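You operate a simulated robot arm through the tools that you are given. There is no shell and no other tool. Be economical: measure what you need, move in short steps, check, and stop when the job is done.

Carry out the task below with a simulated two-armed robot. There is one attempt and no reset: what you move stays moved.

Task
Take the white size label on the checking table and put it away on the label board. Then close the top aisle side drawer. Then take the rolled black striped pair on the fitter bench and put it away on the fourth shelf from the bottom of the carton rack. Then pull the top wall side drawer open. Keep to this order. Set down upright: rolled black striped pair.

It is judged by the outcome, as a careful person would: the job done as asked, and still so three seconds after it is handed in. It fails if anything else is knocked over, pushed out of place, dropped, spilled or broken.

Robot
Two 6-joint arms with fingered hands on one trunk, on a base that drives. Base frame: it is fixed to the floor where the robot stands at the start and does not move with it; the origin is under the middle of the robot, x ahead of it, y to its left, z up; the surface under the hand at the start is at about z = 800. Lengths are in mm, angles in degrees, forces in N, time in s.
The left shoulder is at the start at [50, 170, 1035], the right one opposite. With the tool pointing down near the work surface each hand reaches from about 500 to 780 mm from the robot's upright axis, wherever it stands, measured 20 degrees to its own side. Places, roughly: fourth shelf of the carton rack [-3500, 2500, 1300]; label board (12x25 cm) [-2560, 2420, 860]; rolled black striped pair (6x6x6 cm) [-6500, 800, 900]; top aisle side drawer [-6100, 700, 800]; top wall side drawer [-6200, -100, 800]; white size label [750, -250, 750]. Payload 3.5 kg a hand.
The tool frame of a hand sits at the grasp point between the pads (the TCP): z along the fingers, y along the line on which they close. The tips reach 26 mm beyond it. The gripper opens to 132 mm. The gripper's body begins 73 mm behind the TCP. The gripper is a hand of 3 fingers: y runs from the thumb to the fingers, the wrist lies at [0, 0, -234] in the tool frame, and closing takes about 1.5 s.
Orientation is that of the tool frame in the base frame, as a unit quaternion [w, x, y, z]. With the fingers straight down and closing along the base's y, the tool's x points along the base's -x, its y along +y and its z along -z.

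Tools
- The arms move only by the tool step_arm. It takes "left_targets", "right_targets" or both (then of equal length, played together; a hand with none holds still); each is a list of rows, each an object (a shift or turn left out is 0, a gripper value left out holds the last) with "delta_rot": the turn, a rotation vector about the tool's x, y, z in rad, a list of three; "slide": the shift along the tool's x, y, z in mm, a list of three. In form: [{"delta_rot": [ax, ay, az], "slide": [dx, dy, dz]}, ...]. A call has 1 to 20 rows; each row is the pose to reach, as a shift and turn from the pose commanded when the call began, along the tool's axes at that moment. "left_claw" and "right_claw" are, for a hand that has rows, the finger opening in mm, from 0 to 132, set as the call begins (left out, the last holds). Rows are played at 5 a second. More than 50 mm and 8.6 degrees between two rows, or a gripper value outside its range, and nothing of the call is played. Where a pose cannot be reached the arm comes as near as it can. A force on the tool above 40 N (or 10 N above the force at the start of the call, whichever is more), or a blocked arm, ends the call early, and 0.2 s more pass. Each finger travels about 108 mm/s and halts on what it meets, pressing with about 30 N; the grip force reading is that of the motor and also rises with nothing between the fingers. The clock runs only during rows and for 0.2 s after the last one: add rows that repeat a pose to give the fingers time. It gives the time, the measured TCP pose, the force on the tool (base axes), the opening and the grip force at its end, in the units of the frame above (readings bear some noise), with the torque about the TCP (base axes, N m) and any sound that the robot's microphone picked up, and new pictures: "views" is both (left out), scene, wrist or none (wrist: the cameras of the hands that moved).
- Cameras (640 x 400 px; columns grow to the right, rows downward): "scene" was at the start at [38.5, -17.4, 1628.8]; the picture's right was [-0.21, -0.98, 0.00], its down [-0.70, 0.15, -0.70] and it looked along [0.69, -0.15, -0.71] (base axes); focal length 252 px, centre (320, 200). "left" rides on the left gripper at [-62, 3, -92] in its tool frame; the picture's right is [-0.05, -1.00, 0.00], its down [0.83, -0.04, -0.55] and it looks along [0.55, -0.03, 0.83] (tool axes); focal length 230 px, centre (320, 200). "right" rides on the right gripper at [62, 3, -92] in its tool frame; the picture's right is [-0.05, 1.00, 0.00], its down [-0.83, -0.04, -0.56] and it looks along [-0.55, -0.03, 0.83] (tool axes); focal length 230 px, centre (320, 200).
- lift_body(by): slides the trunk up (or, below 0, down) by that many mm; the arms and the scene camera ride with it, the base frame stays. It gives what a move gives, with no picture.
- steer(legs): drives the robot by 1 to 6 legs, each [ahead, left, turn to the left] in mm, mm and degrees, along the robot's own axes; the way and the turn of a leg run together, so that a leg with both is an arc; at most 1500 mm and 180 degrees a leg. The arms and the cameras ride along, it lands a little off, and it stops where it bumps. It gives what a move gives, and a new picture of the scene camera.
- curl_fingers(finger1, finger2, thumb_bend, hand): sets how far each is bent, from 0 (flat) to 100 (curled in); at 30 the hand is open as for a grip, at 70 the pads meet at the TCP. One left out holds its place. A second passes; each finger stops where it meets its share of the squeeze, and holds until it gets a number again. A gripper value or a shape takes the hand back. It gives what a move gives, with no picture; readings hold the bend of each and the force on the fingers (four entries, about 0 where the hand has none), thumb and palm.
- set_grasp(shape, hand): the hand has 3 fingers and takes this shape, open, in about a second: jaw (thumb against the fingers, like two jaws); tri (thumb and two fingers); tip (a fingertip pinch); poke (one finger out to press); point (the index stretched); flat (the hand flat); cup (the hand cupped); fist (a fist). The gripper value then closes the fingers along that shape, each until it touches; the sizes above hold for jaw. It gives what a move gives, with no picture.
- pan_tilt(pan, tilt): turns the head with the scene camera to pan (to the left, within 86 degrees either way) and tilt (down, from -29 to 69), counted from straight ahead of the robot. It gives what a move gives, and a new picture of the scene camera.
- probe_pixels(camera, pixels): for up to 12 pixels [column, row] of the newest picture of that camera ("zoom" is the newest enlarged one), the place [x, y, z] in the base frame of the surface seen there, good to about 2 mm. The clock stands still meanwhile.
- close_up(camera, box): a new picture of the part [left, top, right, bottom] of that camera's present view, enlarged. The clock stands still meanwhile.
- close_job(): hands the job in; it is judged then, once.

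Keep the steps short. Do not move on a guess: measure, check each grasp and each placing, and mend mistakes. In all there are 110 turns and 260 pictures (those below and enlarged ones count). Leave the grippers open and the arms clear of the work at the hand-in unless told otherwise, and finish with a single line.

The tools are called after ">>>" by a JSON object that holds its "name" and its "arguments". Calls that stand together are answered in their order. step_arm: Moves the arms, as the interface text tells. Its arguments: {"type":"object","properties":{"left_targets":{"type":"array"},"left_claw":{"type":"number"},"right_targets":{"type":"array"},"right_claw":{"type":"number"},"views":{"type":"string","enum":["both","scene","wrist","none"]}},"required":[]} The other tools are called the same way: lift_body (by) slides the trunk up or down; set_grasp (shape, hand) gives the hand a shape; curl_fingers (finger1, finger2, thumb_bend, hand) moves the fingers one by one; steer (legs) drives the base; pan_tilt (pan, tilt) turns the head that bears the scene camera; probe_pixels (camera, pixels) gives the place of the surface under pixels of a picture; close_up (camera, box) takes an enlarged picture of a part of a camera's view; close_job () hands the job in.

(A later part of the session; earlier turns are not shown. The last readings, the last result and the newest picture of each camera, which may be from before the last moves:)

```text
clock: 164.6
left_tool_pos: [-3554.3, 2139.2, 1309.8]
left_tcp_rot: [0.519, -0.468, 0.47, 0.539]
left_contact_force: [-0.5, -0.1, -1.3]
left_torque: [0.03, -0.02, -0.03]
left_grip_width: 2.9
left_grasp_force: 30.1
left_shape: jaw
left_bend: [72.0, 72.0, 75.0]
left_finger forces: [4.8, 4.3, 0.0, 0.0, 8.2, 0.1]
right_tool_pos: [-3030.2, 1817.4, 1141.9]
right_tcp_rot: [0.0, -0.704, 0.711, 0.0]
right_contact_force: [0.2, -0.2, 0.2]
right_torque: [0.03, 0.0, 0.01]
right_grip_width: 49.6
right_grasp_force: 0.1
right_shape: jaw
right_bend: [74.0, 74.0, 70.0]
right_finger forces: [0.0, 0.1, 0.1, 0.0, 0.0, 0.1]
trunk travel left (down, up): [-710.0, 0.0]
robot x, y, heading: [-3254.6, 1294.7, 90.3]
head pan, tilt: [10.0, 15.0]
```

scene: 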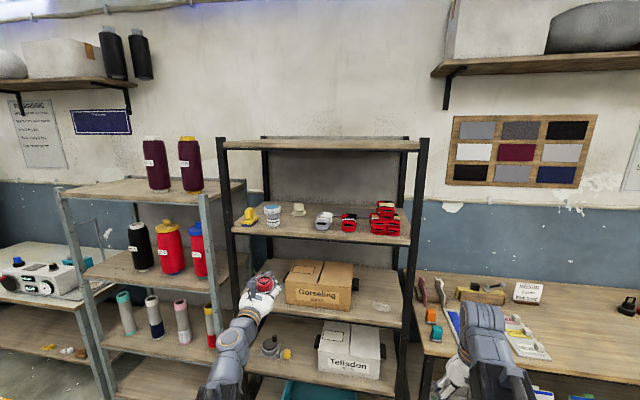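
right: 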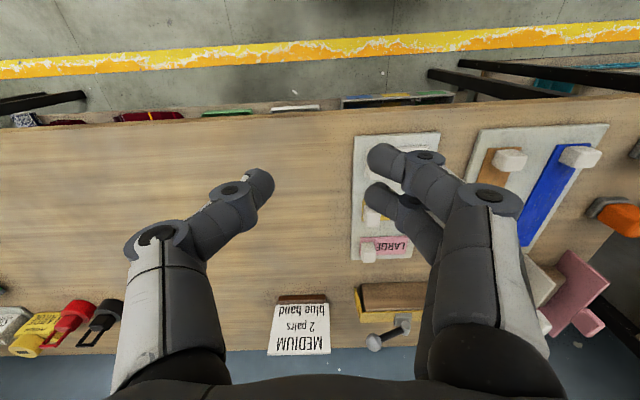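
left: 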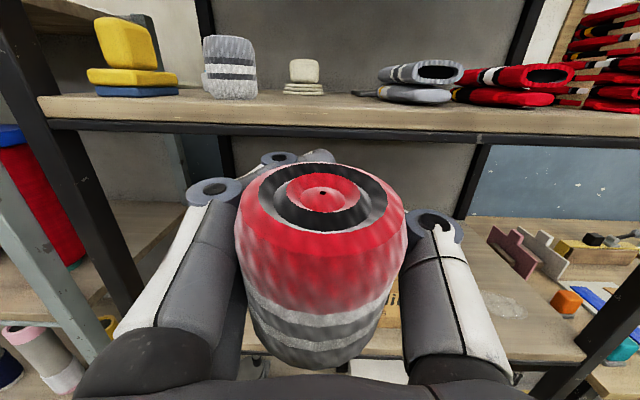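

Still limited. Test whether a pose straight ahead of the shoulder (less sideways) reaches this height.

>>> {"name": "step_arm", "arguments": {"left_targets": [{"slide": [0, -45, 0]}, {"slide": [0, -90, 0]}, {"slide": [0, -135, 0]}, {"slide": [0, -170, 0]}, {"slide": [0, -170, 0]}, {"slide": [0, -170, 0]}], "views": "none"}}

>>> {"name": "step_arm", "arguments": {"left_targets": [{"slide": [0, 0, -40]}, {"slide": [0, 0, -80]}, {"slide": [0, 0, -120]}, {"slide": [0, 0, -120]}, {"slide": [0, 0, -120]}], "views": "scene"}}

```text
clock: 166.0
left_tool_pos: [-3384.9, 2140.8, 1306.0]
left_tcp_rot: [0.518, -0.468, 0.47, 0.54]
left_contact_force: [-0.5, 0.5, -0.9]
left_torque: [0.02, 0.01, 0.03]
left_grip_width: 2.7
left_grasp_force: 29.4
left_shape: jaw
left_bend: [72.0, 72.0, 74.0]
left_finger forces: [4.7, 4.2, 0.0, 0.1, 8.0, 0.0]
left hand out of reach, approached as far as the arm can: row 3
right_tool_pos: [-3031.5, 1818.5, 1140.5]
right_tcp_rot: [0.0, -0.704, 0.711, 0.001]
right_contact_force: [0.2, -0.4, -1.0]
right_torque: [-0.02, -0.01, -0.02]
right_grip_width: 49.7
right_grasp_force: 0.1
right_shape: jaw
right_bend: [74.0, 74.0, 70.0]
right_finger forces: [0.0, 0.0, 0.0, 0.1, 0.1, 0.1]
trunk travel left (down, up): [-710.0, 0.0]
robot x, y, heading: [-3258.2, 1293.3, 90.4]
head pan, tilt: [10.0, 15.0]
```

```text
clock: 167.2
left_tool_pos: [-3383.5, 2022.4, 1290.2]
left_tcp_rot: [0.519, -0.469, 0.47, 0.539]
left_contact_force: [0.4, 0.4, -0.2]
left_torque: [0.02, -0.02, 0.0]
left_grip_width: 3.0
left_grasp_force: 30.0
left_shape: jaw
left_bend: [72.0, 72.0, 74.0]
left_finger forces: [4.7, 4.2, 0.0, 0.0, 7.8, 0.0]
right_tool_pos: [-3031.4, 1818.5, 1140.9]
right_tcp_rot: [0.0, -0.704, 0.71, 0.0]
right_contact_force: [0.1, -0.7, 0.6]
right_torque: [-0.01, -0.02, -0.05]
right_grip_width: 49.6
right_grasp_force: 0.1
right_shape: jaw
right_bend: [74.0, 74.0, 70.0]
right_finger forces: [0.0, 0.0, 0.0, 0.1, 0.0, 0.0]
trunk travel left (down, up): [-710.0, 0.0]
robot x, y, heading: [-3257.3, 1295.1, 90.3]
head pan, tilt: [10.0, 15.0]
```

scene: 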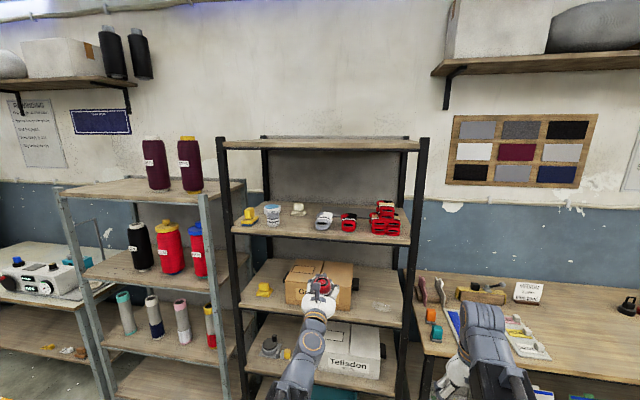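

The earlier command was clamped, so this was not a true test. Correct the pitch (+0.12), extend forward first, then raise.

>>> {"name": "step_arm", "arguments": {"left_targets": [{"slide": [5, 0, 35], "delta_rot": [0, 0.03, 0]}, {"slide": [8, 0, 70], "delta_rot": [0, 0.06, 0]}, {"slide": [12, 0, 105], "delta_rot": [0, 0.09, 0]}, {"slide": [16, 0, 130], "delta_rot": [0, 0.12, 0]}, {"slide": [-20, 0, 134], "delta_rot": [0, 0.12, 0]}, {"slide": [-55, 0, 138], "delta_rot": [0, 0.12, 0]}, {"slide": [-89, 0, 142], "delta_rot": [0, 0.12, 0]}, {"slide": [-89, 0, 142], "delta_rot": [0, 0.12, 0]}], "views": "wrist"}}

```text
clock: 169.0
left_tool_pos: [-3382.4, 2152.5, 1395.0]
left_tcp_rot: [0.49, -0.5, 0.5, 0.51]
left_contact_force: [0.2, -0.9, -1.0]
left_torque: [0.05, -0.01, -0.02]
left_grip_width: 2.8
left_grasp_force: 29.5
left_shape: jaw
left_bend: [72.0, 72.0, 74.0]
left_finger forces: [4.6, 4.1, 0.0, 0.1, 7.8, 0.0]
right_tool_pos: [-3032.2, 1819.4, 1141.4]
right_tcp_rot: [0.0, -0.704, 0.71, 0.0]
right_contact_force: [-0.1, -0.3, 0.4]
right_torque: [0.01, 0.0, -0.01]
right_grip_width: 49.7
right_grasp_force: 0.1
right_shape: jaw
right_bend: [74.0, 74.0, 70.0]
right_finger forces: [0.0, 0.0, 0.0, 0.0, 0.0, 0.0]
trunk travel left (down, up): [-710.0, 0.0]
robot x, y, heading: [-3257.7, 1292.4, 90.5]
head pan, tilt: [10.0, 15.0]
```

left: 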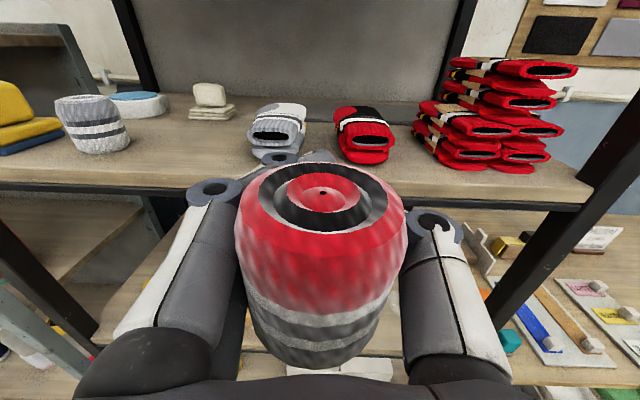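

Reached z 1395 level. Slide the base left 167 mm to line up with the gap.

>>> {"name": "steer", "arguments": {"legs": [[0, 166, -0.4]]}}

>>> {"name": "step_arm", "arguments": {"left_targets": [{"slide": [0, 0, 0]}], "views": "wrist"}}

```text
clock: 170.5
left_tool_pos: [-3546.7, 2152.3, 1394.4]
left_tcp_rot: [0.492, -0.499, 0.501, 0.508]
left_contact_force: [0.0, 0.3, -0.7]
left_torque: [0.01, -0.03, -0.03]
left_grip_width: 2.6
left_grasp_force: 30.2
left_shape: jaw
left_bend: [72.0, 72.0, 74.0]
left_finger forces: [4.5, 4.1, 0.1, 0.1, 7.9, 0.0]
right_tool_pos: [-3197.1, 1817.1, 1139.6]
right_tcp_rot: [0.001, -0.702, 0.713, -0.001]
right_contact_force: [-0.5, 0.0, 0.9]
right_torque: [-0.02, -0.01, 0.0]
right_grip_width: 49.6
right_grasp_force: 0.0
right_shape: jaw
right_bend: [74.0, 74.0, 70.0]
right_finger forces: [0.0, 0.0, 0.1, 0.0, 0.0, 0.1]
trunk travel left (down, up): [-710.0, 0.0]
robot x, y, heading: [-3423.3, 1292.8, 90.2]
head pan, tilt: [10.0, 15.0]
```

scene: 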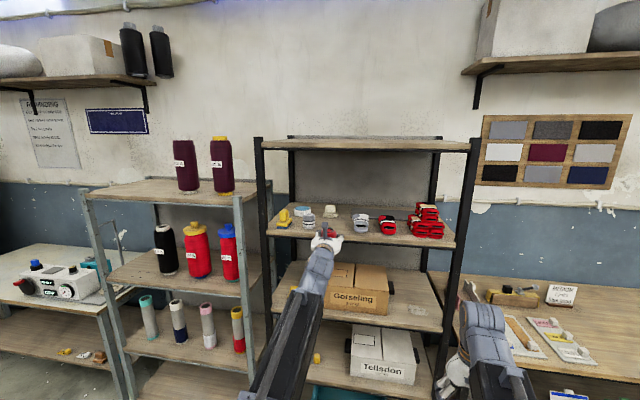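

```text
clock: 170.9
left_tool_pos: [-3545.3, 2153.2, 1395.1]
left_tcp_rot: [0.491, -0.498, 0.502, 0.509]
left_contact_force: [-0.4, 0.9, -1.0]
left_torque: [0.02, -0.01, 0.0]
left_grip_width: 2.3
left_grasp_force: 29.9
left_shape: jaw
left_bend: [72.0, 72.0, 74.0]
left_finger forces: [4.6, 4.0, 0.1, 0.0, 7.9, 0.1]
right_tool_pos: [-3196.3, 1818.7, 1140.1]
right_tcp_rot: [0.0, -0.702, 0.712, 0.0]
right_contact_force: [-0.4, 0.2, 0.6]
right_torque: [0.0, 0.0, 0.01]
right_grip_width: 49.7
right_grasp_force: 0.0
right_shape: jaw
right_bend: [74.0, 74.0, 70.0]
right_finger forces: [0.0, 0.1, 0.0, 0.1, 0.0, 0.0]
trunk travel left (down, up): [-710.0, 0.0]
robot x, y, heading: [-3425.8, 1290.8, 90.1]
head pan, tilt: [10.0, 15.0]
```

left: 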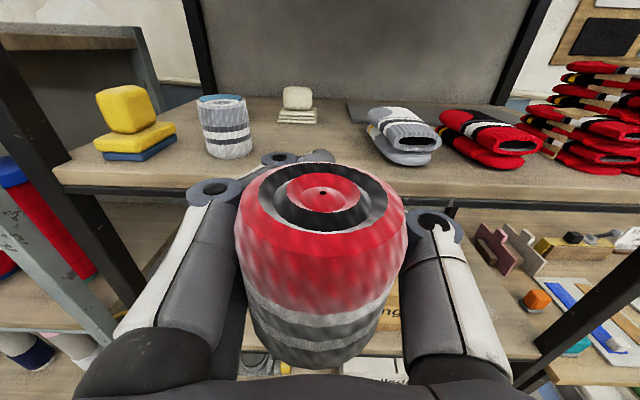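

Measure neighbours and my pair from this view.

>>> {"name": "probe_pixels", "arguments": {"camera": "left", "pixels": [[248, 125], [250, 145], [226, 130], [205, 140], [370, 120], [372, 138], [382, 150], [300, 175], [322, 165], [322, 192], [322, 225], [300, 130]]}}

```text
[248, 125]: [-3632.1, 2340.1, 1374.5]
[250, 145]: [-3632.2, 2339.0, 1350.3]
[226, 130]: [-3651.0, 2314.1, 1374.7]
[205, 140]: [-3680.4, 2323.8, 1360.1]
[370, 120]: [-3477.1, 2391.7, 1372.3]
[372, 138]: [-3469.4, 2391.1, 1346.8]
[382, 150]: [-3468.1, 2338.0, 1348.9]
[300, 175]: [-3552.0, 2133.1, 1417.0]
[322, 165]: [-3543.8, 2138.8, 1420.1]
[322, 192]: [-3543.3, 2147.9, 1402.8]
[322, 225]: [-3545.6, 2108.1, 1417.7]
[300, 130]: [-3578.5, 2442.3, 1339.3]
```

Gap at my depth is x -3634 … -3463, centre -3549. Drive ahead 110 mm, then finish with the arm.

>>> {"name": "steer", "arguments": {"legs": [[110, 4, 0]]}}

>>> {"name": "step_arm", "arguments": {"left_targets": [{"slide": [0, 0, 0]}], "views": "wrist"}}

```text
clock: 172.1
left_tool_pos: [-3547.8, 2265.8, 1393.3]
left_tcp_rot: [0.491, -0.498, 0.503, 0.508]
left_contact_force: [0.3, 0.8, -1.0]
left_torque: [0.06, -0.02, -0.02]
left_grip_width: 2.8
left_grasp_force: 30.1
left_shape: jaw
left_bend: [72.0, 72.0, 74.0]
left_finger forces: [4.5, 4.1, 0.1, 0.0, 7.9, 0.0]
right_tool_pos: [-3199.5, 1927.9, 1140.8]
right_tcp_rot: [-0.001, -0.702, 0.712, -0.001]
right_contact_force: [-1.2, 0.8, -0.1]
right_torque: [-0.05, 0.02, 0.03]
right_grip_width: 49.5
right_grasp_force: 0.0
right_shape: jaw
right_bend: [74.0, 74.0, 70.0]
right_finger forces: [0.1, 0.0, 0.1, 0.0, 0.0, 0.1]
trunk travel left (down, up): [-710.0, 0.0]
robot x, y, heading: [-3429.0, 1400.4, 89.6]
head pan, tilt: [10.0, 15.0]
```

scene: 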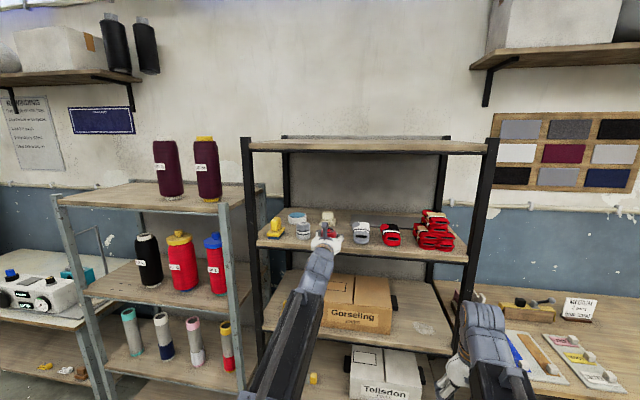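

```text
clock: 172.5
left_tool_pos: [-3548.8, 2263.4, 1393.8]
left_tcp_rot: [0.491, -0.498, 0.502, 0.509]
left_contact_force: [0.6, 0.0, -1.0]
left_torque: [0.06, 0.0, -0.02]
left_grip_width: 2.9
left_grasp_force: 30.5
left_shape: jaw
left_bend: [72.0, 72.0, 74.0]
left_finger forces: [4.5, 4.1, 0.1, 0.0, 7.8, 0.0]
right_tool_pos: [-3199.8, 1927.0, 1140.4]
right_tcp_rot: [0.001, -0.701, 0.713, 0.0]
right_contact_force: [-0.6, -0.4, -0.2]
right_torque: [-0.02, 0.03, -0.01]
right_grip_width: 49.9
right_grasp_force: 0.1
right_shape: jaw
right_bend: [74.0, 74.0, 70.0]
right_finger forces: [0.0, 0.1, 0.0, 0.0, 0.0, 0.0]
trunk travel left (down, up): [-710.0, 0.0]
robot x, y, heading: [-3425.1, 1402.5, 89.6]
head pan, tilt: [10.0, 15.0]
```

left: 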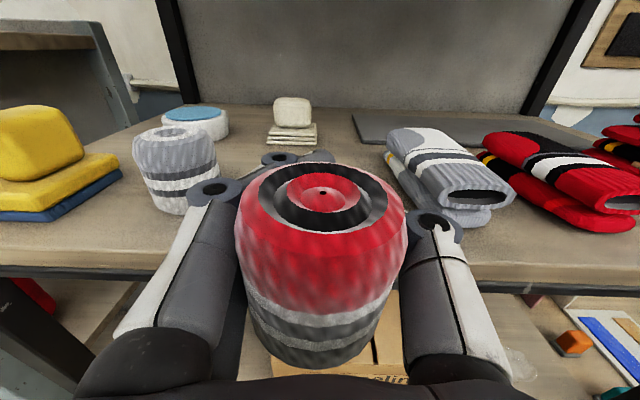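

Advance 79 mm at this height (levelling 1.3° roll).

>>> {"name": "step_arm", "arguments": {"left_targets": [{"slide": [0, 0, 20], "delta_rot": [0, 0, -0.022]}, {"slide": [0, 0, 40], "delta_rot": [0, 0, -0.022]}, {"slide": [0, 0, 60], "delta_rot": [0, 0, -0.022]}, {"slide": [0, 0, 79], "delta_rot": [0, 0, -0.022]}, {"slide": [0, 0, 79], "delta_rot": [0, 0, -0.022]}], "views": "wrist"}}

```text
clock: 173.7
left_tool_pos: [-3549.8, 2343.0, 1395.4]
left_tcp_rot: [-0.497, 0.504, -0.496, -0.502]
left_contact_force: [0.3, 0.1, 0.1]
left_torque: [0.01, -0.02, 0.02]
left_grip_width: 2.8
left_grasp_force: 29.9
left_shape: jaw
left_bend: [72.0, 72.0, 74.0]
left_finger forces: [4.5, 4.2, 0.0, 0.1, 7.7, 0.1]
right_tool_pos: [-3197.7, 1926.4, 1141.6]
right_tcp_rot: [0.0, -0.702, 0.713, 0.001]
right_contact_force: [0.1, -0.4, 0.3]
right_torque: [0.02, -0.02, 0.0]
right_grip_width: 49.4
right_grasp_force: 0.2
right_shape: jaw
right_bend: [74.0, 74.0, 70.0]
right_finger forces: [0.0, 0.0, 0.0, 0.0, 0.0, 0.0]
trunk travel left (down, up): [-710.0, 0.0]
robot x, y, heading: [-3428.4, 1398.9, 89.6]
head pan, tilt: [10.0, 15.0]
```

left: 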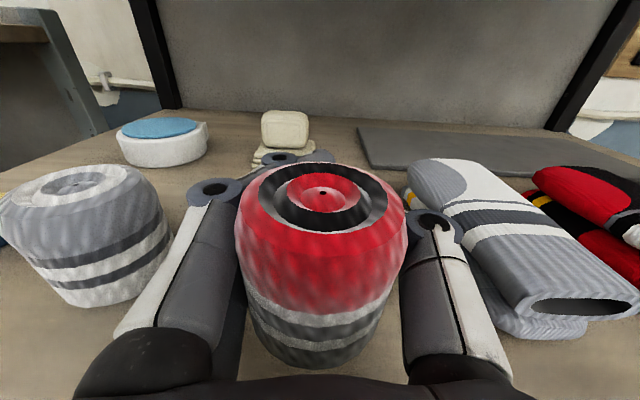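

Lower slowly to contact.

>>> {"name": "step_arm", "arguments": {"left_targets": [{"slide": [8, 0, 0]}, {"slide": [14, 0, 0]}, {"slide": [17, 0, 0]}, {"slide": [19, 0, 0]}, {"slide": [19, 0, 0]}], "views": "wrist"}}

```text
clock: 174.9
left_tool_pos: [-3549.6, 2343.0, 1376.9]
left_tcp_rot: [-0.497, 0.504, -0.496, -0.503]
left_contact_force: [0.0, -0.4, -1.2]
left_torque: [0.06, 0.02, -0.01]
left_grip_width: 2.6
left_grasp_force: 29.4
left_shape: jaw
left_bend: [72.0, 72.0, 74.0]
left_finger forces: [4.6, 4.1, 0.1, 0.0, 7.7, 0.1]
right_tool_pos: [-3198.3, 1926.2, 1141.1]
right_tcp_rot: [0.0, -0.702, 0.712, 0.0]
right_contact_force: [-0.2, -0.4, 0.3]
right_torque: [-0.01, 0.04, 0.0]
right_grip_width: 49.4
right_grasp_force: 0.0
right_shape: jaw
right_bend: [74.0, 74.0, 70.0]
right_finger forces: [0.0, 0.0, 0.1, 0.0, 0.0, 0.0]
trunk travel left (down, up): [-710.0, 0.0]
robot x, y, heading: [-3425.9, 1402.7, 89.7]
head pan, tilt: [10.0, 15.0]
```

left: 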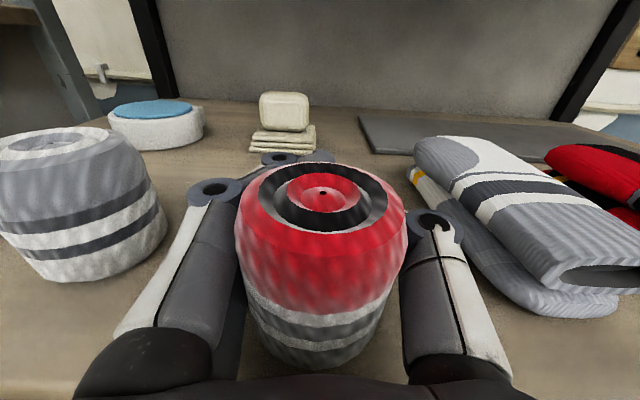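

No contact yet; go 1–3 mm further.

>>> {"name": "step_arm", "arguments": {"left_targets": [{"slide": [1, 0, 0]}, {"slide": [2, 0, 0]}, {"slide": [2, 0, 0]}], "views": "none"}}

>>> {"name": "step_arm", "arguments": {"left_targets": [{"slide": [1, 0, 0]}, {"slide": [1, 0, 0]}], "views": "none"}}

```text
clock: 175.7
left_tool_pos: [-3549.2, 2341.6, 1374.3]
left_tcp_rot: [-0.497, 0.504, -0.496, -0.503]
left_contact_force: [0.0, 0.4, -0.2]
left_torque: [0.04, -0.01, -0.01]
left_grip_width: 2.8
left_grasp_force: 30.0
left_shape: jaw
left_bend: [72.0, 72.0, 74.0]
left_finger forces: [4.6, 3.9, 0.0, 0.0, 7.8, 0.0]
right_tool_pos: [-3197.7, 1927.8, 1140.7]
right_tcp_rot: [0.0, -0.702, 0.712, 0.0]
right_contact_force: [0.3, 0.3, -1.1]
right_torque: [0.0, 0.05, -0.01]
right_grip_width: 49.8
right_grasp_force: 0.1
right_shape: jaw
right_bend: [74.0, 74.0, 70.0]
right_finger forces: [0.0, 0.1, 0.0, 0.0, 0.0, 0.0]
trunk travel left (down, up): [-710.0, 0.0]
robot x, y, heading: [-3424.6, 1401.2, 89.7]
head pan, tilt: [10.0, 15.0]
```

```text
clock: 176.3
left_tool_pos: [-3549.5, 2341.9, 1373.4]
left_tcp_rot: [-0.497, 0.504, -0.496, -0.503]
left_contact_force: [0.0, 1.3, 1.8]
left_torque: [-0.09, 0.0, -0.02]
left_grip_width: 2.7
left_grasp_force: 29.8
left_shape: jaw
left_bend: [72.0, 72.0, 74.0]
left_finger forces: [5.0, 3.8, 0.0, 0.0, 7.9, 0.1]
right_tool_pos: [-3198.9, 1927.4, 1140.6]
right_tcp_rot: [-0.001, -0.702, 0.712, 0.0]
right_contact_force: [0.2, 0.0, -0.9]
right_torque: [0.02, 0.0, 0.01]
right_grip_width: 49.9
right_grasp_force: 0.1
right_shape: jaw
right_bend: [74.0, 74.0, 70.0]
right_finger forces: [0.1, 0.0, 0.0, 0.0, 0.0, 0.1]
trunk travel left (down, up): [-710.0, 0.0]
robot x, y, heading: [-3425.1, 1405.5, 89.8]
head pan, tilt: [10.0, 15.0]
```

Touching (force now upward). Open in stages: first 40.

>>> {"name": "step_arm", "arguments": {"left_targets": [{"slide": [0, 0, 0]}, {"slide": [0, 0, 0]}, {"slide": [0, 0, 0]}], "left_claw": 40, "views": "wrist"}}

```text
clock: 177.1
left_tool_pos: [-3550.1, 2341.1, 1372.6]
left_tcp_rot: [-0.497, 0.504, -0.496, -0.503]
left_contact_force: [0.3, 0.2, -0.1]
left_torque: [0.01, 0.02, 0.03]
left_grip_width: 39.5
left_grasp_force: 0.1
left_shape: jaw
left_bend: [74.0, 74.0, 70.0]
left_finger forces: [0.0, 0.0, 0.1, 0.0, 0.1, 0.0]
right_tool_pos: [-3197.9, 1926.6, 1140.7]
right_tcp_rot: [0.0, -0.702, 0.713, 0.0]
right_contact_force: [-0.2, -0.9, 1.0]
right_torque: [-0.01, 0.0, -0.02]
right_grip_width: 49.6
right_grasp_force: 0.0
right_shape: jaw
right_bend: [74.0, 74.0, 70.0]
right_finger forces: [0.0, 0.1, 0.1, 0.0, 0.0, 0.0]
trunk travel left (down, up): [-710.0, 0.0]
robot x, y, heading: [-3428.7, 1403.0, 90.0]
head pan, tilt: [10.0, 15.0]
```

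left: 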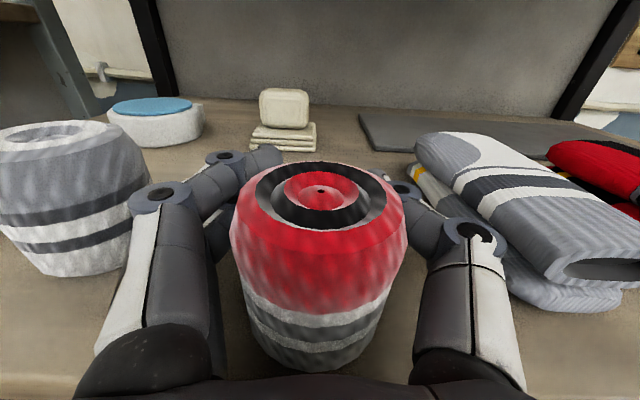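

Free and upright. Check the clearance of knuckles to neighbours.

>>> {"name": "probe_pixels", "arguments": {"camera": "left", "pixels": [[135, 200], [155, 192], [120, 180], [140, 165], [490, 230], [470, 232], [510, 250], [440, 190], [262, 155], [225, 158], [405, 190], [420, 170]]}}

>>> {"name": "close_up", "arguments": {"camera": "left", "box": [60, 100, 560, 400]}}

```text
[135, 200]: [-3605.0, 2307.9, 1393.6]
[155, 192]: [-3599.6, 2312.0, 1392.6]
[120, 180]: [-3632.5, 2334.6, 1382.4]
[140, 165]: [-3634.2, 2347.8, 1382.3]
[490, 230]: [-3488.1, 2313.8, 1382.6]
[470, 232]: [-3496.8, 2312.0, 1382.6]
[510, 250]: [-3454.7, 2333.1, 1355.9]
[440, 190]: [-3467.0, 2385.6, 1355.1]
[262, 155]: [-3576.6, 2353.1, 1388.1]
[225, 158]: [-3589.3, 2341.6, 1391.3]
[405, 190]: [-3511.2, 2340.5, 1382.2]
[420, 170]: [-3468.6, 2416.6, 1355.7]
```

```text
1.28 times, centred on (310, 250) of left
```

zoom: 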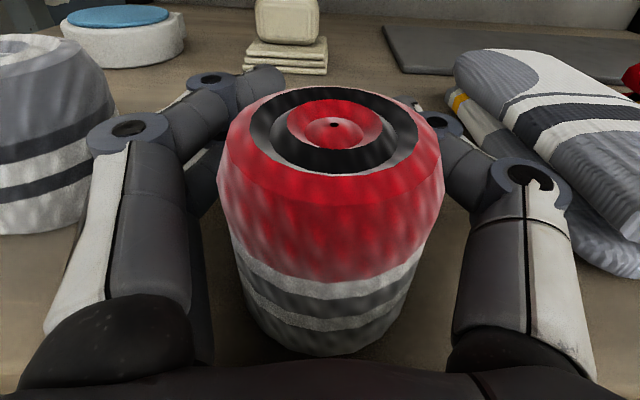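

25–30 mm free on both sides. Open to 74.

>>> {"name": "step_arm", "arguments": {"left_targets": [{"slide": [0, 0, 0]}, {"slide": [0, 0, 0]}, {"slide": [0, 0, 0]}], "left_claw": 74, "views": "wrist"}}

>>> {"name": "probe_pixels", "arguments": {"camera": "left", "pixels": [[240, 230], [405, 230], [322, 165], [322, 228], [320, 190], [290, 200], [350, 200]]}}

```text
clock: 177.9
left_tool_pos: [-3549.6, 2341.5, 1373.3]
left_tcp_rot: [-0.498, 0.504, -0.496, -0.502]
left_contact_force: [-0.2, 0.6, -0.4]
left_torque: [-0.02, 0.02, 0.0]
left_grip_width: 73.4
left_grasp_force: 0.1
left_shape: jaw
left_bend: [72.0, 72.0, 70.0]
left_finger forces: [0.0, 0.1, 0.0, 0.0, 0.1, 0.0]
right_tool_pos: [-3198.8, 1927.2, 1140.2]
right_tcp_rot: [-0.001, -0.701, 0.713, 0.001]
right_contact_force: [0.3, 0.3, -0.1]
right_torque: [0.0, 0.01, -0.03]
right_grip_width: 49.8
right_grasp_force: 0.0
right_shape: jaw
right_bend: [74.0, 74.0, 70.0]
right_finger forces: [0.0, 0.1, 0.0, 0.0, 0.0, 0.0]
trunk travel left (down, up): [-710.0, 0.0]
robot x, y, heading: [-3426.0, 1405.8, 90.0]
head pan, tilt: [10.0, 15.0]
```

left: 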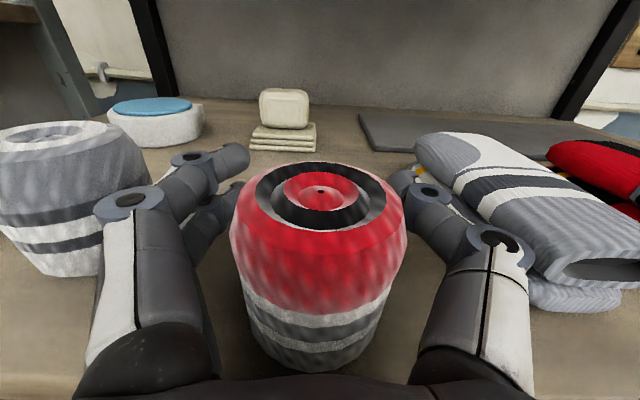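

```text
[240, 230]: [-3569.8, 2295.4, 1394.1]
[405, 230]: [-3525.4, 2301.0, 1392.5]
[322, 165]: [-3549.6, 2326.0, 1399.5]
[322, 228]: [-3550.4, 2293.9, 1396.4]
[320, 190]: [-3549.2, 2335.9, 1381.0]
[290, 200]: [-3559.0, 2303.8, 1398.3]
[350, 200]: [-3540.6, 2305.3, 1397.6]
```

Pair stands at [-3549, 2310] upright. Retreat straight back.

>>> {"name": "step_arm", "arguments": {"left_targets": [{"slide": [0, 0, -15]}, {"slide": [0, 0, -35]}, {"slide": [0, 0, -60]}, {"slide": [0, 0, -90]}, {"slide": [0, 0, -120]}], "views": "wrist"}}

```text
clock: 179.1
left_tool_pos: [-3546.5, 2220.4, 1373.1]
left_tcp_rot: [0.496, -0.503, 0.496, 0.504]
left_contact_force: [-0.3, 0.3, 0.7]
left_torque: [-0.02, -0.02, 0.02]
left_grip_width: 73.3
left_grasp_force: 0.0
left_shape: jaw
left_bend: [72.0, 72.0, 70.0]
left_finger forces: [0.1, 0.1, 0.0, 0.1, 0.0, 0.0]
right_tool_pos: [-3197.6, 1926.7, 1140.4]
right_tcp_rot: [0.001, -0.702, 0.712, 0.0]
right_contact_force: [0.0, -0.4, 0.5]
right_torque: [0.04, 0.04, -0.05]
right_grip_width: 50.1
right_grasp_force: 0.1
right_shape: jaw
right_bend: [74.0, 74.0, 70.0]
right_finger forces: [0.0, 0.1, 0.1, 0.0, 0.0, 0.0]
trunk travel left (down, up): [-710.0, 0.0]
robot x, y, heading: [-3428.3, 1401.2, 90.0]
head pan, tilt: [10.0, 15.0]
```

left: 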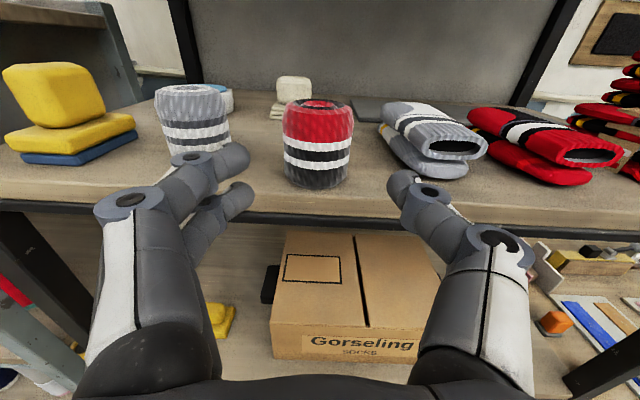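

The pair is placed well. Back away, lower the arm, and face -x.

>>> {"name": "steer", "arguments": {"legs": [[-130, 0, 0]]}}

>>> {"name": "step_arm", "arguments": {"left_targets": [{"slide": [45, 0, 0]}, {"slide": [90, 0, 0]}, {"slide": [135, 0, 0]}, {"slide": [180, 0, 0]}, {"slide": [225, 0, 0]}, {"slide": [270, 0, 0]}, {"slide": [315, 0, 0]}, {"slide": [360, 0, 0]}, {"slide": [395, 0, -20]}, {"slide": [420, 0, -60]}, {"slide": [430, 0, -100]}, {"slide": [430, 0, -120]}], "views": "none"}}

>>> {"name": "lift_body", "arguments": {"by": -60}}

>>> {"name": "steer", "arguments": {"legs": [[0, 0, 90], [1100, 0, 0], [600, 0, 0]]}}

```text
clock: 180.3
left_tool_pos: [-3547.8, 2091.2, 1374.5]
left_tcp_rot: [0.497, -0.504, 0.496, 0.504]
left_contact_force: [-0.7, -0.4, 0.6]
left_torque: [-0.03, 0.01, 0.0]
left_grip_width: 73.7
left_grasp_force: 0.0
left_shape: jaw
left_bend: [72.0, 72.0, 70.0]
left_finger forces: [0.0, 0.1, 0.0, 0.0, 0.0, 0.0]
right_tool_pos: [-3198.9, 1796.5, 1142.1]
right_tcp_rot: [0.0, -0.702, 0.712, 0.001]
right_contact_force: [0.4, -0.4, 0.1]
right_torque: [0.04, 0.0, 0.0]
right_grip_width: 50.0
right_grasp_force: 0.1
right_shape: jaw
right_bend: [74.0, 74.0, 70.0]
right_finger forces: [0.0, 0.0, 0.0, 0.0, 0.0, 0.0]
trunk travel left (down, up): [-710.0, 0.0]
robot x, y, heading: [-3429.2, 1274.8, 89.8]
head pan, tilt: [10.0, 15.0]
```

scene: 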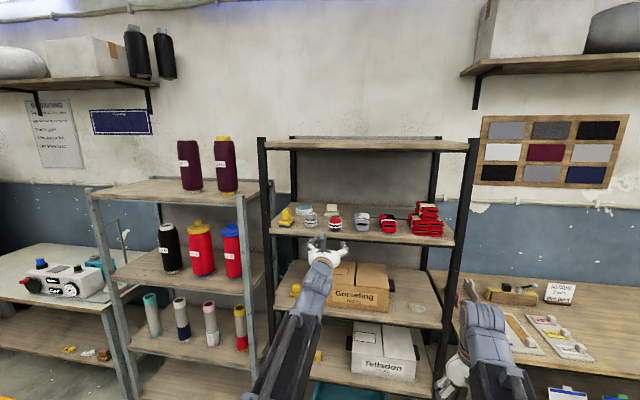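

```text
clock: 182.9
left_tool_pos: [-3545.5, 1972.3, 944.5]
left_tcp_rot: [-0.496, 0.504, -0.495, -0.504]
left_contact_force: [0.4, -0.1, -0.6]
left_torque: [0.01, -0.01, 0.0]
left_grip_width: 73.6
left_grasp_force: 0.0
left_shape: jaw
left_bend: [72.0, 72.0, 70.0]
left_finger forces: [0.0, 0.1, 0.1, 0.0, 0.0, 0.1]
right_tool_pos: [-3199.6, 1798.6, 1140.7]
right_tcp_rot: [0.0, -0.703, 0.711, -0.001]
right_contact_force: [0.8, -0.6, 0.5]
right_torque: [-0.01, -0.03, 0.01]
right_grip_width: 49.5
right_grasp_force: 0.1
right_shape: jaw
right_bend: [74.0, 74.0, 70.0]
right_finger forces: [0.0, 0.0, 0.0, 0.0, 0.0, 0.1]
trunk travel left (down, up): [-710.0, 0.0]
robot x, y, heading: [-3428.4, 1272.4, 89.6]
head pan, tilt: [10.0, 15.0]
```

```text
clock: 183.9
left_tool_pos: [-3545.8, 1972.1, 884.2]
left_tcp_rot: [-0.497, 0.504, -0.496, -0.503]
left_contact_force: [-0.2, 0.7, -0.3]
left_torque: [0.0, -0.01, 0.0]
left_grip_width: 73.3
left_grasp_force: 0.1
left_shape: jaw
left_bend: [72.0, 72.0, 70.0]
left_finger forces: [0.0, 0.0, 0.1, 0.1, 0.1, 0.0]
right_tool_pos: [-3198.9, 1798.9, 1080.7]
right_tcp_rot: [0.0, -0.702, 0.712, 0.0]
right_contact_force: [0.8, 0.6, -0.7]
right_torque: [0.03, -0.04, 0.0]
right_grip_width: 49.8
right_grasp_force: 0.1
right_shape: jaw
right_bend: [74.0, 74.0, 70.0]
right_finger forces: [0.1, 0.0, 0.1, 0.0, 0.0, 0.0]
trunk travel left (down, up): [-650.0, 60.0]
robot x, y, heading: [-3426.0, 1272.4, 89.8]
head pan, tilt: [10.0, 15.0]
```

```text
clock: 196.4
left_tool_pos: [-5831.6, 1152.5, 881.7]
left_tcp_rot: [0.006, 0.707, 0.007, -0.707]
left_contact_force: [0.5, 0.0, -0.4]
left_torque: [0.0, 0.02, 0.03]
left_grip_width: 73.1
left_grasp_force: 0.0
left_shape: jaw
left_bend: [72.0, 72.0, 70.0]
left_finger forces: [0.0, 0.0, 0.0, 0.0, 0.1, 0.0]
right_tool_pos: [-5657.1, 1499.0, 1080.5]
right_tcp_rot: [0.0, 1.0, -0.006, 0.0]
right_contact_force: [-0.1, -0.6, 0.2]
right_torque: [-0.02, 0.0, -0.03]
right_grip_width: 49.5
right_grasp_force: 0.1
right_shape: jaw
right_bend: [74.0, 74.0, 70.0]
right_finger forces: [0.1, 0.0, 0.0, 0.1, 0.1, 0.0]
trunk travel left (down, up): [-650.0, 60.0]
robot x, y, heading: [-5133.0, 1270.2, 179.9]
head pan, tilt: [10.0, 15.0]
```

scene: 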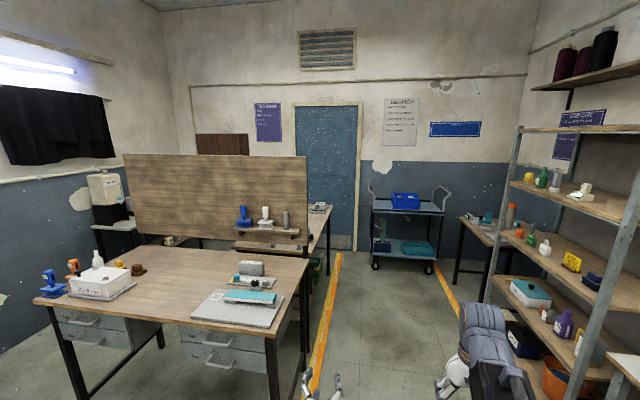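

Now look left to check clearance of the knitting machine behind the wall drawer's area.

>>> {"name": "pan_tilt", "arguments": {"pan": 86, "tilt": 40}}

>>> {"name": "probe_pixels", "arguments": {"camera": "scene", "pixels": [[240, 250], [250, 340], [200, 300], [275, 280], [270, 230], [300, 180], [200, 370], [150, 300], [330, 170]]}}

```text
clock: 197.9
left_tool_pos: [-5830.5, 1151.9, 882.7]
left_tcp_rot: [0.005, 0.707, 0.006, -0.707]
left_contact_force: [0.4, 0.2, 0.1]
left_torque: [0.03, 0.01, -0.04]
left_grip_width: 73.5
left_grasp_force: 0.0
left_shape: jaw
left_bend: [72.0, 72.0, 70.0]
left_finger forces: [0.0, 0.0, 0.0, 0.1, 0.1, 0.0]
right_tool_pos: [-5657.0, 1498.4, 1082.0]
right_tcp_rot: [0.0, 1.0, -0.006, 0.0]
right_contact_force: [0.4, -0.5, 0.4]
right_torque: [0.02, -0.04, -0.03]
right_grip_width: 49.7
right_grasp_force: 0.0
right_shape: jaw
right_bend: [74.0, 74.0, 70.0]
right_finger forces: [0.0, 0.0, 0.0, 0.0, 0.1, 0.0]
trunk travel left (down, up): [-650.0, 60.0]
robot x, y, heading: [-5128.2, 1271.6, 179.8]
head pan, tilt: [85.9, 40.0]
```

scene: 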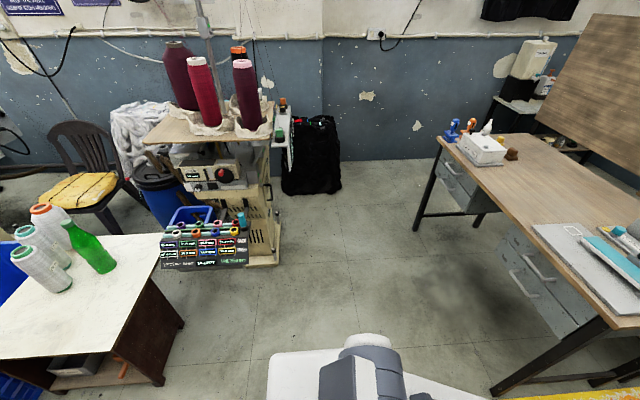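

```text
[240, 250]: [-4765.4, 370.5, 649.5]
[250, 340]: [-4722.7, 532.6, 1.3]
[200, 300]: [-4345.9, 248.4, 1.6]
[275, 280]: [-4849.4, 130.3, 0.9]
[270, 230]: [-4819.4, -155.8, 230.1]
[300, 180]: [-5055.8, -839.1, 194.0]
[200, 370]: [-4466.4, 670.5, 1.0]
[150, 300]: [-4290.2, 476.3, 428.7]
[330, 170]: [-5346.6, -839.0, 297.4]
```

Machine corner is near x≈-4830, so I stay at x ≤ -5200. Go ahead 80 mm, slide left ≈1190 to face the wall drawer.

>>> {"name": "steer", "arguments": {"legs": [[80, 0, 0], [0, 1190, 0]]}}

>>> {"name": "pan_tilt", "arguments": {"pan": 20, "tilt": 45}}

```text
clock: 203.6
left_tool_pos: [-5909.7, 101.6, 883.4]
left_tcp_rot: [-0.012, -0.707, -0.006, 0.707]
left_contact_force: [-0.1, 0.3, -0.3]
left_torque: [0.03, -0.03, 0.02]
left_grip_width: 73.4
left_grasp_force: 0.1
left_shape: jaw
left_bend: [72.0, 72.0, 70.0]
left_finger forces: [0.1, 0.1, 0.0, 0.0, 0.0, 0.1]
right_tool_pos: [-5739.6, 451.0, 1078.4]
right_tcp_rot: [0.004, 1.0, -0.002, 0.0]
right_contact_force: [-0.8, -0.4, -0.1]
right_torque: [-0.01, 0.0, -0.02]
right_grip_width: 49.5
right_grasp_force: 0.1
right_shape: jaw
right_bend: [74.0, 74.0, 70.0]
right_finger forces: [0.0, 0.1, 0.0, 0.0, 0.0, 0.0]
trunk travel left (down, up): [-650.0, 60.0]
robot x, y, heading: [-5210.3, 222.5, -179.4]
head pan, tilt: [85.9, 40.0]
stopped in leg 2: the robot was blocked; the commanded pose is now the measured one
```

scene: 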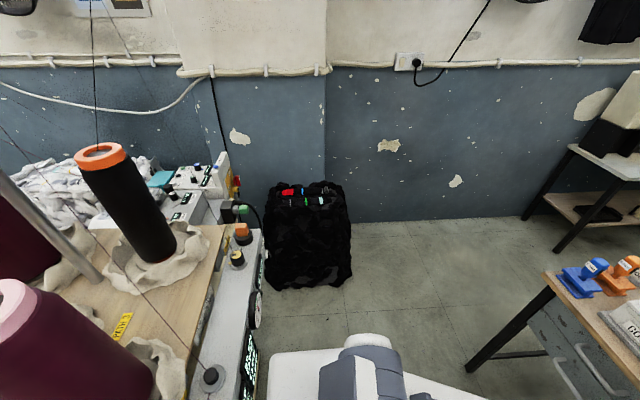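

```text
clock: 204.9
left_tool_pos: [-5910.2, 102.7, 884.4]
left_tcp_rot: [-0.012, -0.707, -0.006, 0.707]
left_contact_force: [0.2, -0.4, 0.8]
left_torque: [-0.02, -0.02, 0.02]
left_grip_width: 73.4
left_grasp_force: 0.1
left_shape: jaw
left_bend: [72.0, 72.0, 70.0]
left_finger forces: [0.0, 0.0, 0.1, 0.0, 0.0, 0.1]
right_tool_pos: [-5737.9, 452.8, 1078.4]
right_tcp_rot: [0.005, 1.0, -0.002, 0.001]
right_contact_force: [0.6, -0.2, -0.3]
right_torque: [0.0, -0.03, -0.02]
right_grip_width: 49.5
right_grasp_force: 0.0
right_shape: jaw
right_bend: [74.0, 74.0, 70.0]
right_finger forces: [0.1, 0.0, 0.0, 0.0, 0.0, 0.0]
trunk travel left (down, up): [-650.0, 60.0]
robot x, y, heading: [-5211.2, 218.9, -179.8]
head pan, tilt: [20.0, 45.0]
```

scene: 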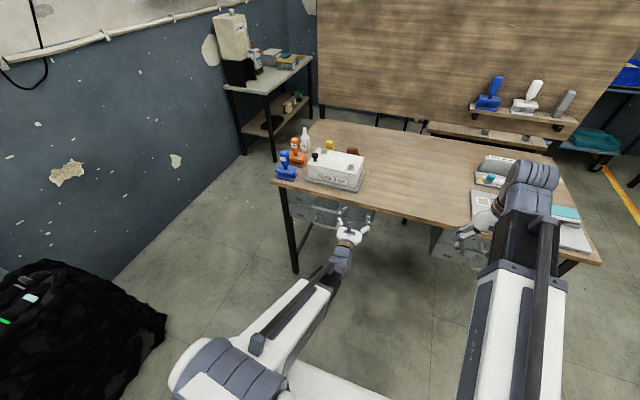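

The base met the machine, so I'll stay at this y and reach left with the arm. First slide right 40 mm to get clear, then lower the hand and roll it 90°.

>>> {"name": "steer", "arguments": {"legs": [[15, -40, -0.5]]}}

>>> {"name": "step_arm", "arguments": {"left_targets": [{"slide": [0, 25, -10], "delta_rot": [0, 0, 0.1]}, {"slide": [0, 55, -20], "delta_rot": [0, 0, 0.2]}, {"slide": [0, 85, -20], "delta_rot": [0, 0, 0.3]}, {"slide": [15, 115, -20], "delta_rot": [0, 0, 0.4]}, {"slide": [35, 145, -20], "delta_rot": [0, 0, 0.53]}, {"slide": [55, 170, -20], "delta_rot": [0, 0, 0.66]}, {"slide": [75, 185, -20], "delta_rot": [0, 0, 0.79]}, {"slide": [85, 185, -20], "delta_rot": [0, 0, 0.92]}, {"slide": [85, 185, -20], "delta_rot": [0, 0, 1.05]}, {"slide": [85, 185, -20], "delta_rot": [0, 0, 1.18]}, {"slide": [85, 185, -20], "delta_rot": [0, 0, 1.31]}, {"slide": [85, 185, -20], "delta_rot": [0, 0, 1.44]}, {"slide": [85, 185, -20], "delta_rot": [0, 0, 1.57]}, {"slide": [85, 185, -20], "delta_rot": [0, 0, 1.57]}], "left_claw": 40}}

```text
clock: 205.8
left_tool_pos: [-5926.3, 141.7, 883.6]
left_tcp_rot: [0.005, 0.707, 0.005, -0.707]
left_contact_force: [0.3, 0.1, 0.0]
left_torque: [0.0, 0.01, 0.0]
left_grip_width: 73.7
left_grasp_force: 0.1
left_shape: jaw
left_bend: [72.0, 72.0, 70.0]
left_finger forces: [0.0, 0.0, 0.1, 0.0, 0.0, 0.1]
right_tool_pos: [-5752.0, 487.8, 1081.0]
right_tcp_rot: [0.001, 1.0, -0.009, 0.0]
right_contact_force: [0.4, 0.0, -0.2]
right_torque: [-0.04, -0.02, 0.02]
right_grip_width: 50.1
right_grasp_force: 0.1
right_shape: jaw
right_bend: [74.0, 74.0, 70.0]
right_finger forces: [0.0, 0.1, 0.1, 0.1, 0.1, 0.0]
trunk travel left (down, up): [-650.0, 60.0]
robot x, y, heading: [-5224.9, 257.5, 179.8]
head pan, tilt: [20.0, 45.0]
```

scene: 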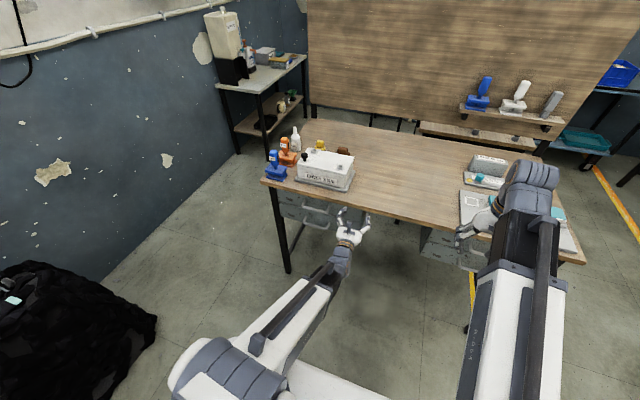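

```text
clock: 208.8
left_tool_pos: [-5903.7, -44.2, 798.3]
left_tcp_rot: [0.503, 0.503, -0.497, -0.496]
left_contact_force: [0.1, 0.4, 0.1]
left_torque: [-0.01, 0.0, 0.02]
left_grip_width: 40.3
left_grasp_force: 0.1
left_shape: jaw
left_bend: [73.0, 73.0, 70.0]
left_finger forces: [0.1, 0.0, 0.1, 0.0, 0.1, 0.0]
right_tool_pos: [-5751.6, 487.3, 1080.6]
right_tcp_rot: [0.001, 1.0, -0.008, 0.0]
right_contact_force: [-0.7, -0.3, -0.1]
right_torque: [-0.01, 0.03, -0.02]
right_grip_width: 49.7
right_grasp_force: 0.1
right_shape: jaw
right_bend: [74.0, 74.0, 70.0]
right_finger forces: [0.0, 0.1, 0.0, 0.0, 0.0, 0.0]
trunk travel left (down, up): [-650.0, 60.0]
robot x, y, heading: [-5227.0, 262.9, 179.6]
head pan, tilt: [20.0, 45.0]
```

scene: 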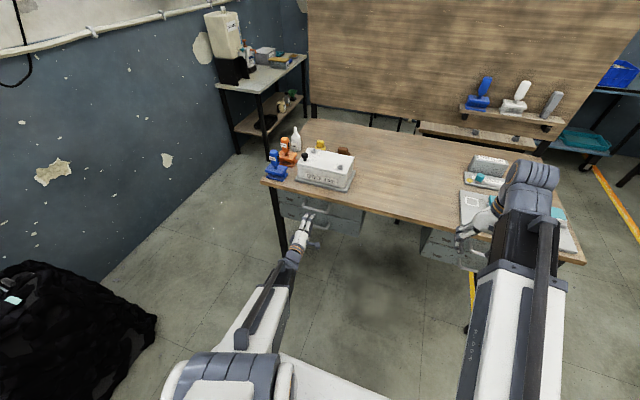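
left: 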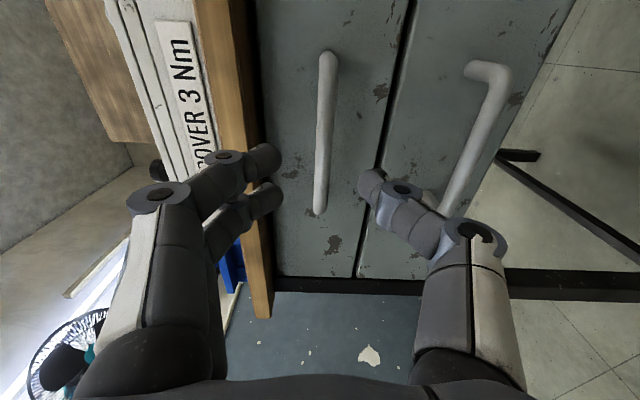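

The hand is rolled; upper drawer handle runs (328,55)–(320,212). Measure it.

>>> {"name": "probe_pixels", "arguments": {"camera": "left", "pixels": [[326, 60], [325, 120], [321, 205], [345, 130], [260, 130], [255, 170], [240, 100], [265, 195], [370, 185], [300, 250], [275, 60]]}}

```text
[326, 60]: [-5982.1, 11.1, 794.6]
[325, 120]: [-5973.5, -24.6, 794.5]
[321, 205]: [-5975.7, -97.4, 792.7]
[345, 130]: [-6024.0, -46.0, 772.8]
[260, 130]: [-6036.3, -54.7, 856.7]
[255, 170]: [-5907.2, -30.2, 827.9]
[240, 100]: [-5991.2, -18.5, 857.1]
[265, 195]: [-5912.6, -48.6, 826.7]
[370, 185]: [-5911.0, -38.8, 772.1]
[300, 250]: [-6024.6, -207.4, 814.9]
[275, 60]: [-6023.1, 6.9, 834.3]
```

Bar centre ≈ [-5980, -44, 794]. Advance 75 mm, 3 mm lower.

>>> {"name": "step_arm", "arguments": {"left_targets": [{"slide": [0, -3, 25]}, {"slide": [0, -3, 50]}, {"slide": [0, -3, 65]}, {"slide": [0, -3, 75]}, {"slide": [0, -3, 75]}], "views": "wrist"}}

```text
clock: 210.0
left_tool_pos: [-5978.4, -44.8, 795.3]
left_tcp_rot: [0.503, 0.504, -0.496, -0.497]
left_contact_force: [0.1, -0.6, 0.3]
left_torque: [-0.04, 0.0, 0.0]
left_grip_width: 40.5
left_grasp_force: 0.0
left_shape: jaw
left_bend: [73.0, 73.0, 70.0]
left_finger forces: [0.0, 0.0, 0.0, 0.1, 0.0, 0.0]
right_tool_pos: [-5751.5, 488.3, 1081.0]
right_tcp_rot: [0.0, 1.0, -0.008, 0.0]
right_contact_force: [0.2, -0.8, -0.5]
right_torque: [-0.01, 0.0, 0.01]
right_grip_width: 49.5
right_grasp_force: 0.1
right_shape: jaw
right_bend: [74.0, 74.0, 70.0]
right_finger forces: [0.0, 0.0, 0.0, 0.1, 0.0, 0.0]
trunk travel left (down, up): [-650.0, 60.0]
robot x, y, heading: [-5229.1, 259.9, 179.7]
head pan, tilt: [20.0, 45.0]
```

left: 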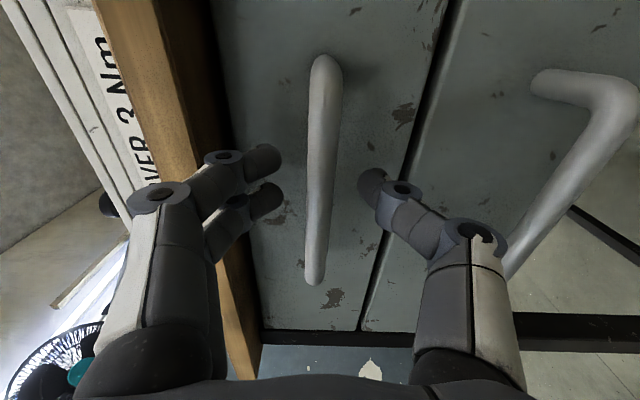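

Bar is between the fingers. Close.

>>> {"name": "step_arm", "arguments": {"left_targets": [{"slide": [0, 0, 0]}, {"slide": [0, 0, 0]}, {"slide": [0, 0, 0]}, {"slide": [0, 0, 0]}, {"slide": [0, 0, 0]}], "left_claw": 0, "views": "wrist"}}

```text
clock: 211.2
left_tool_pos: [-5979.2, -43.1, 793.3]
left_tcp_rot: [0.503, 0.504, -0.496, -0.497]
left_contact_force: [-1.8, 0.4, -4.1]
left_torque: [0.0, -0.01, -0.01]
left_grip_width: 0.0
left_grasp_force: 29.9
left_shape: jaw
left_bend: [66.0, 65.0, 72.0]
left_finger forces: [0.1, 0.0, 0.0, 0.0, 24.8, 0.0]
right_tool_pos: [-5751.2, 486.2, 1081.7]
right_tcp_rot: [0.0, 1.0, -0.007, 0.0]
right_contact_force: [0.8, 0.4, 0.1]
right_torque: [-0.04, 0.01, -0.02]
right_grip_width: 49.8
right_grasp_force: 0.0
right_shape: jaw
right_bend: [74.0, 74.0, 70.0]
right_finger forces: [0.0, 0.0, 0.0, 0.1, 0.0, 0.1]
trunk travel left (down, up): [-650.0, 60.0]
robot x, y, heading: [-5226.4, 261.7, 179.5]
head pan, tilt: [20.0, 45.0]
```

left: 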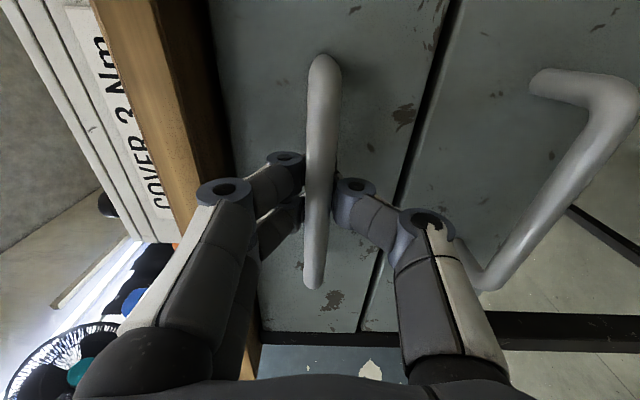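

The fingers hook behind the bar. Pull back slowly.

>>> {"name": "step_arm", "arguments": {"left_targets": [{"slide": [0, 0, -12]}, {"slide": [0, 0, -24]}, {"slide": [0, 0, -36]}, {"slide": [0, 0, -50]}, {"slide": [0, 0, -65]}, {"slide": [0, 0, -80]}], "views": "both"}}

```text
clock: 212.6
left_tool_pos: [-5897.9, -44.3, 795.5]
left_tcp_rot: [0.503, 0.504, -0.495, -0.497]
left_contact_force: [-1.1, -2.3, -2.6]
left_torque: [-0.01, 0.02, -0.03]
left_grip_width: 0.0
left_grasp_force: 29.5
left_shape: jaw
left_bend: [66.0, 66.0, 72.0]
left_finger forces: [0.0, 0.1, 0.1, 0.1, 0.0, 0.0]
right_tool_pos: [-5751.1, 487.1, 1080.9]
right_tcp_rot: [-0.001, 1.0, -0.008, 0.0]
right_contact_force: [0.6, 0.3, 0.6]
right_torque: [0.02, -0.01, -0.03]
right_grip_width: 49.8
right_grasp_force: 0.1
right_shape: jaw
right_bend: [74.0, 74.0, 70.0]
right_finger forces: [0.1, 0.1, 0.1, 0.0, 0.1, 0.0]
trunk travel left (down, up): [-650.0, 60.0]
robot x, y, heading: [-5227.9, 261.0, 179.7]
head pan, tilt: [20.0, 45.0]
```

scene: 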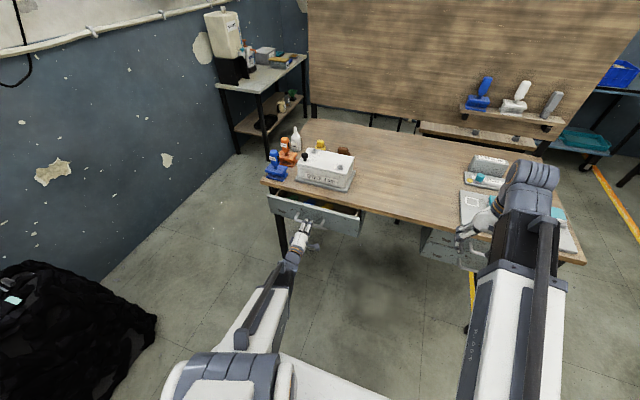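
left: 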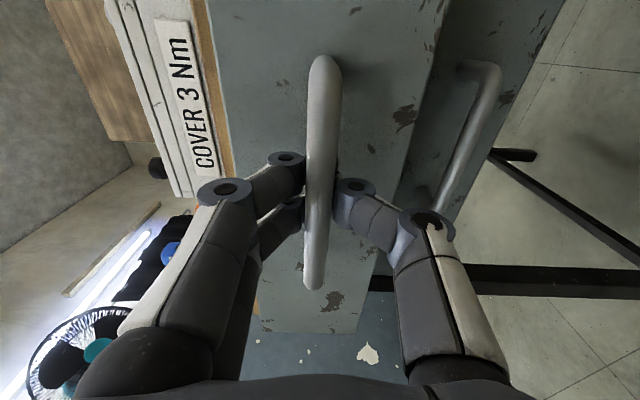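

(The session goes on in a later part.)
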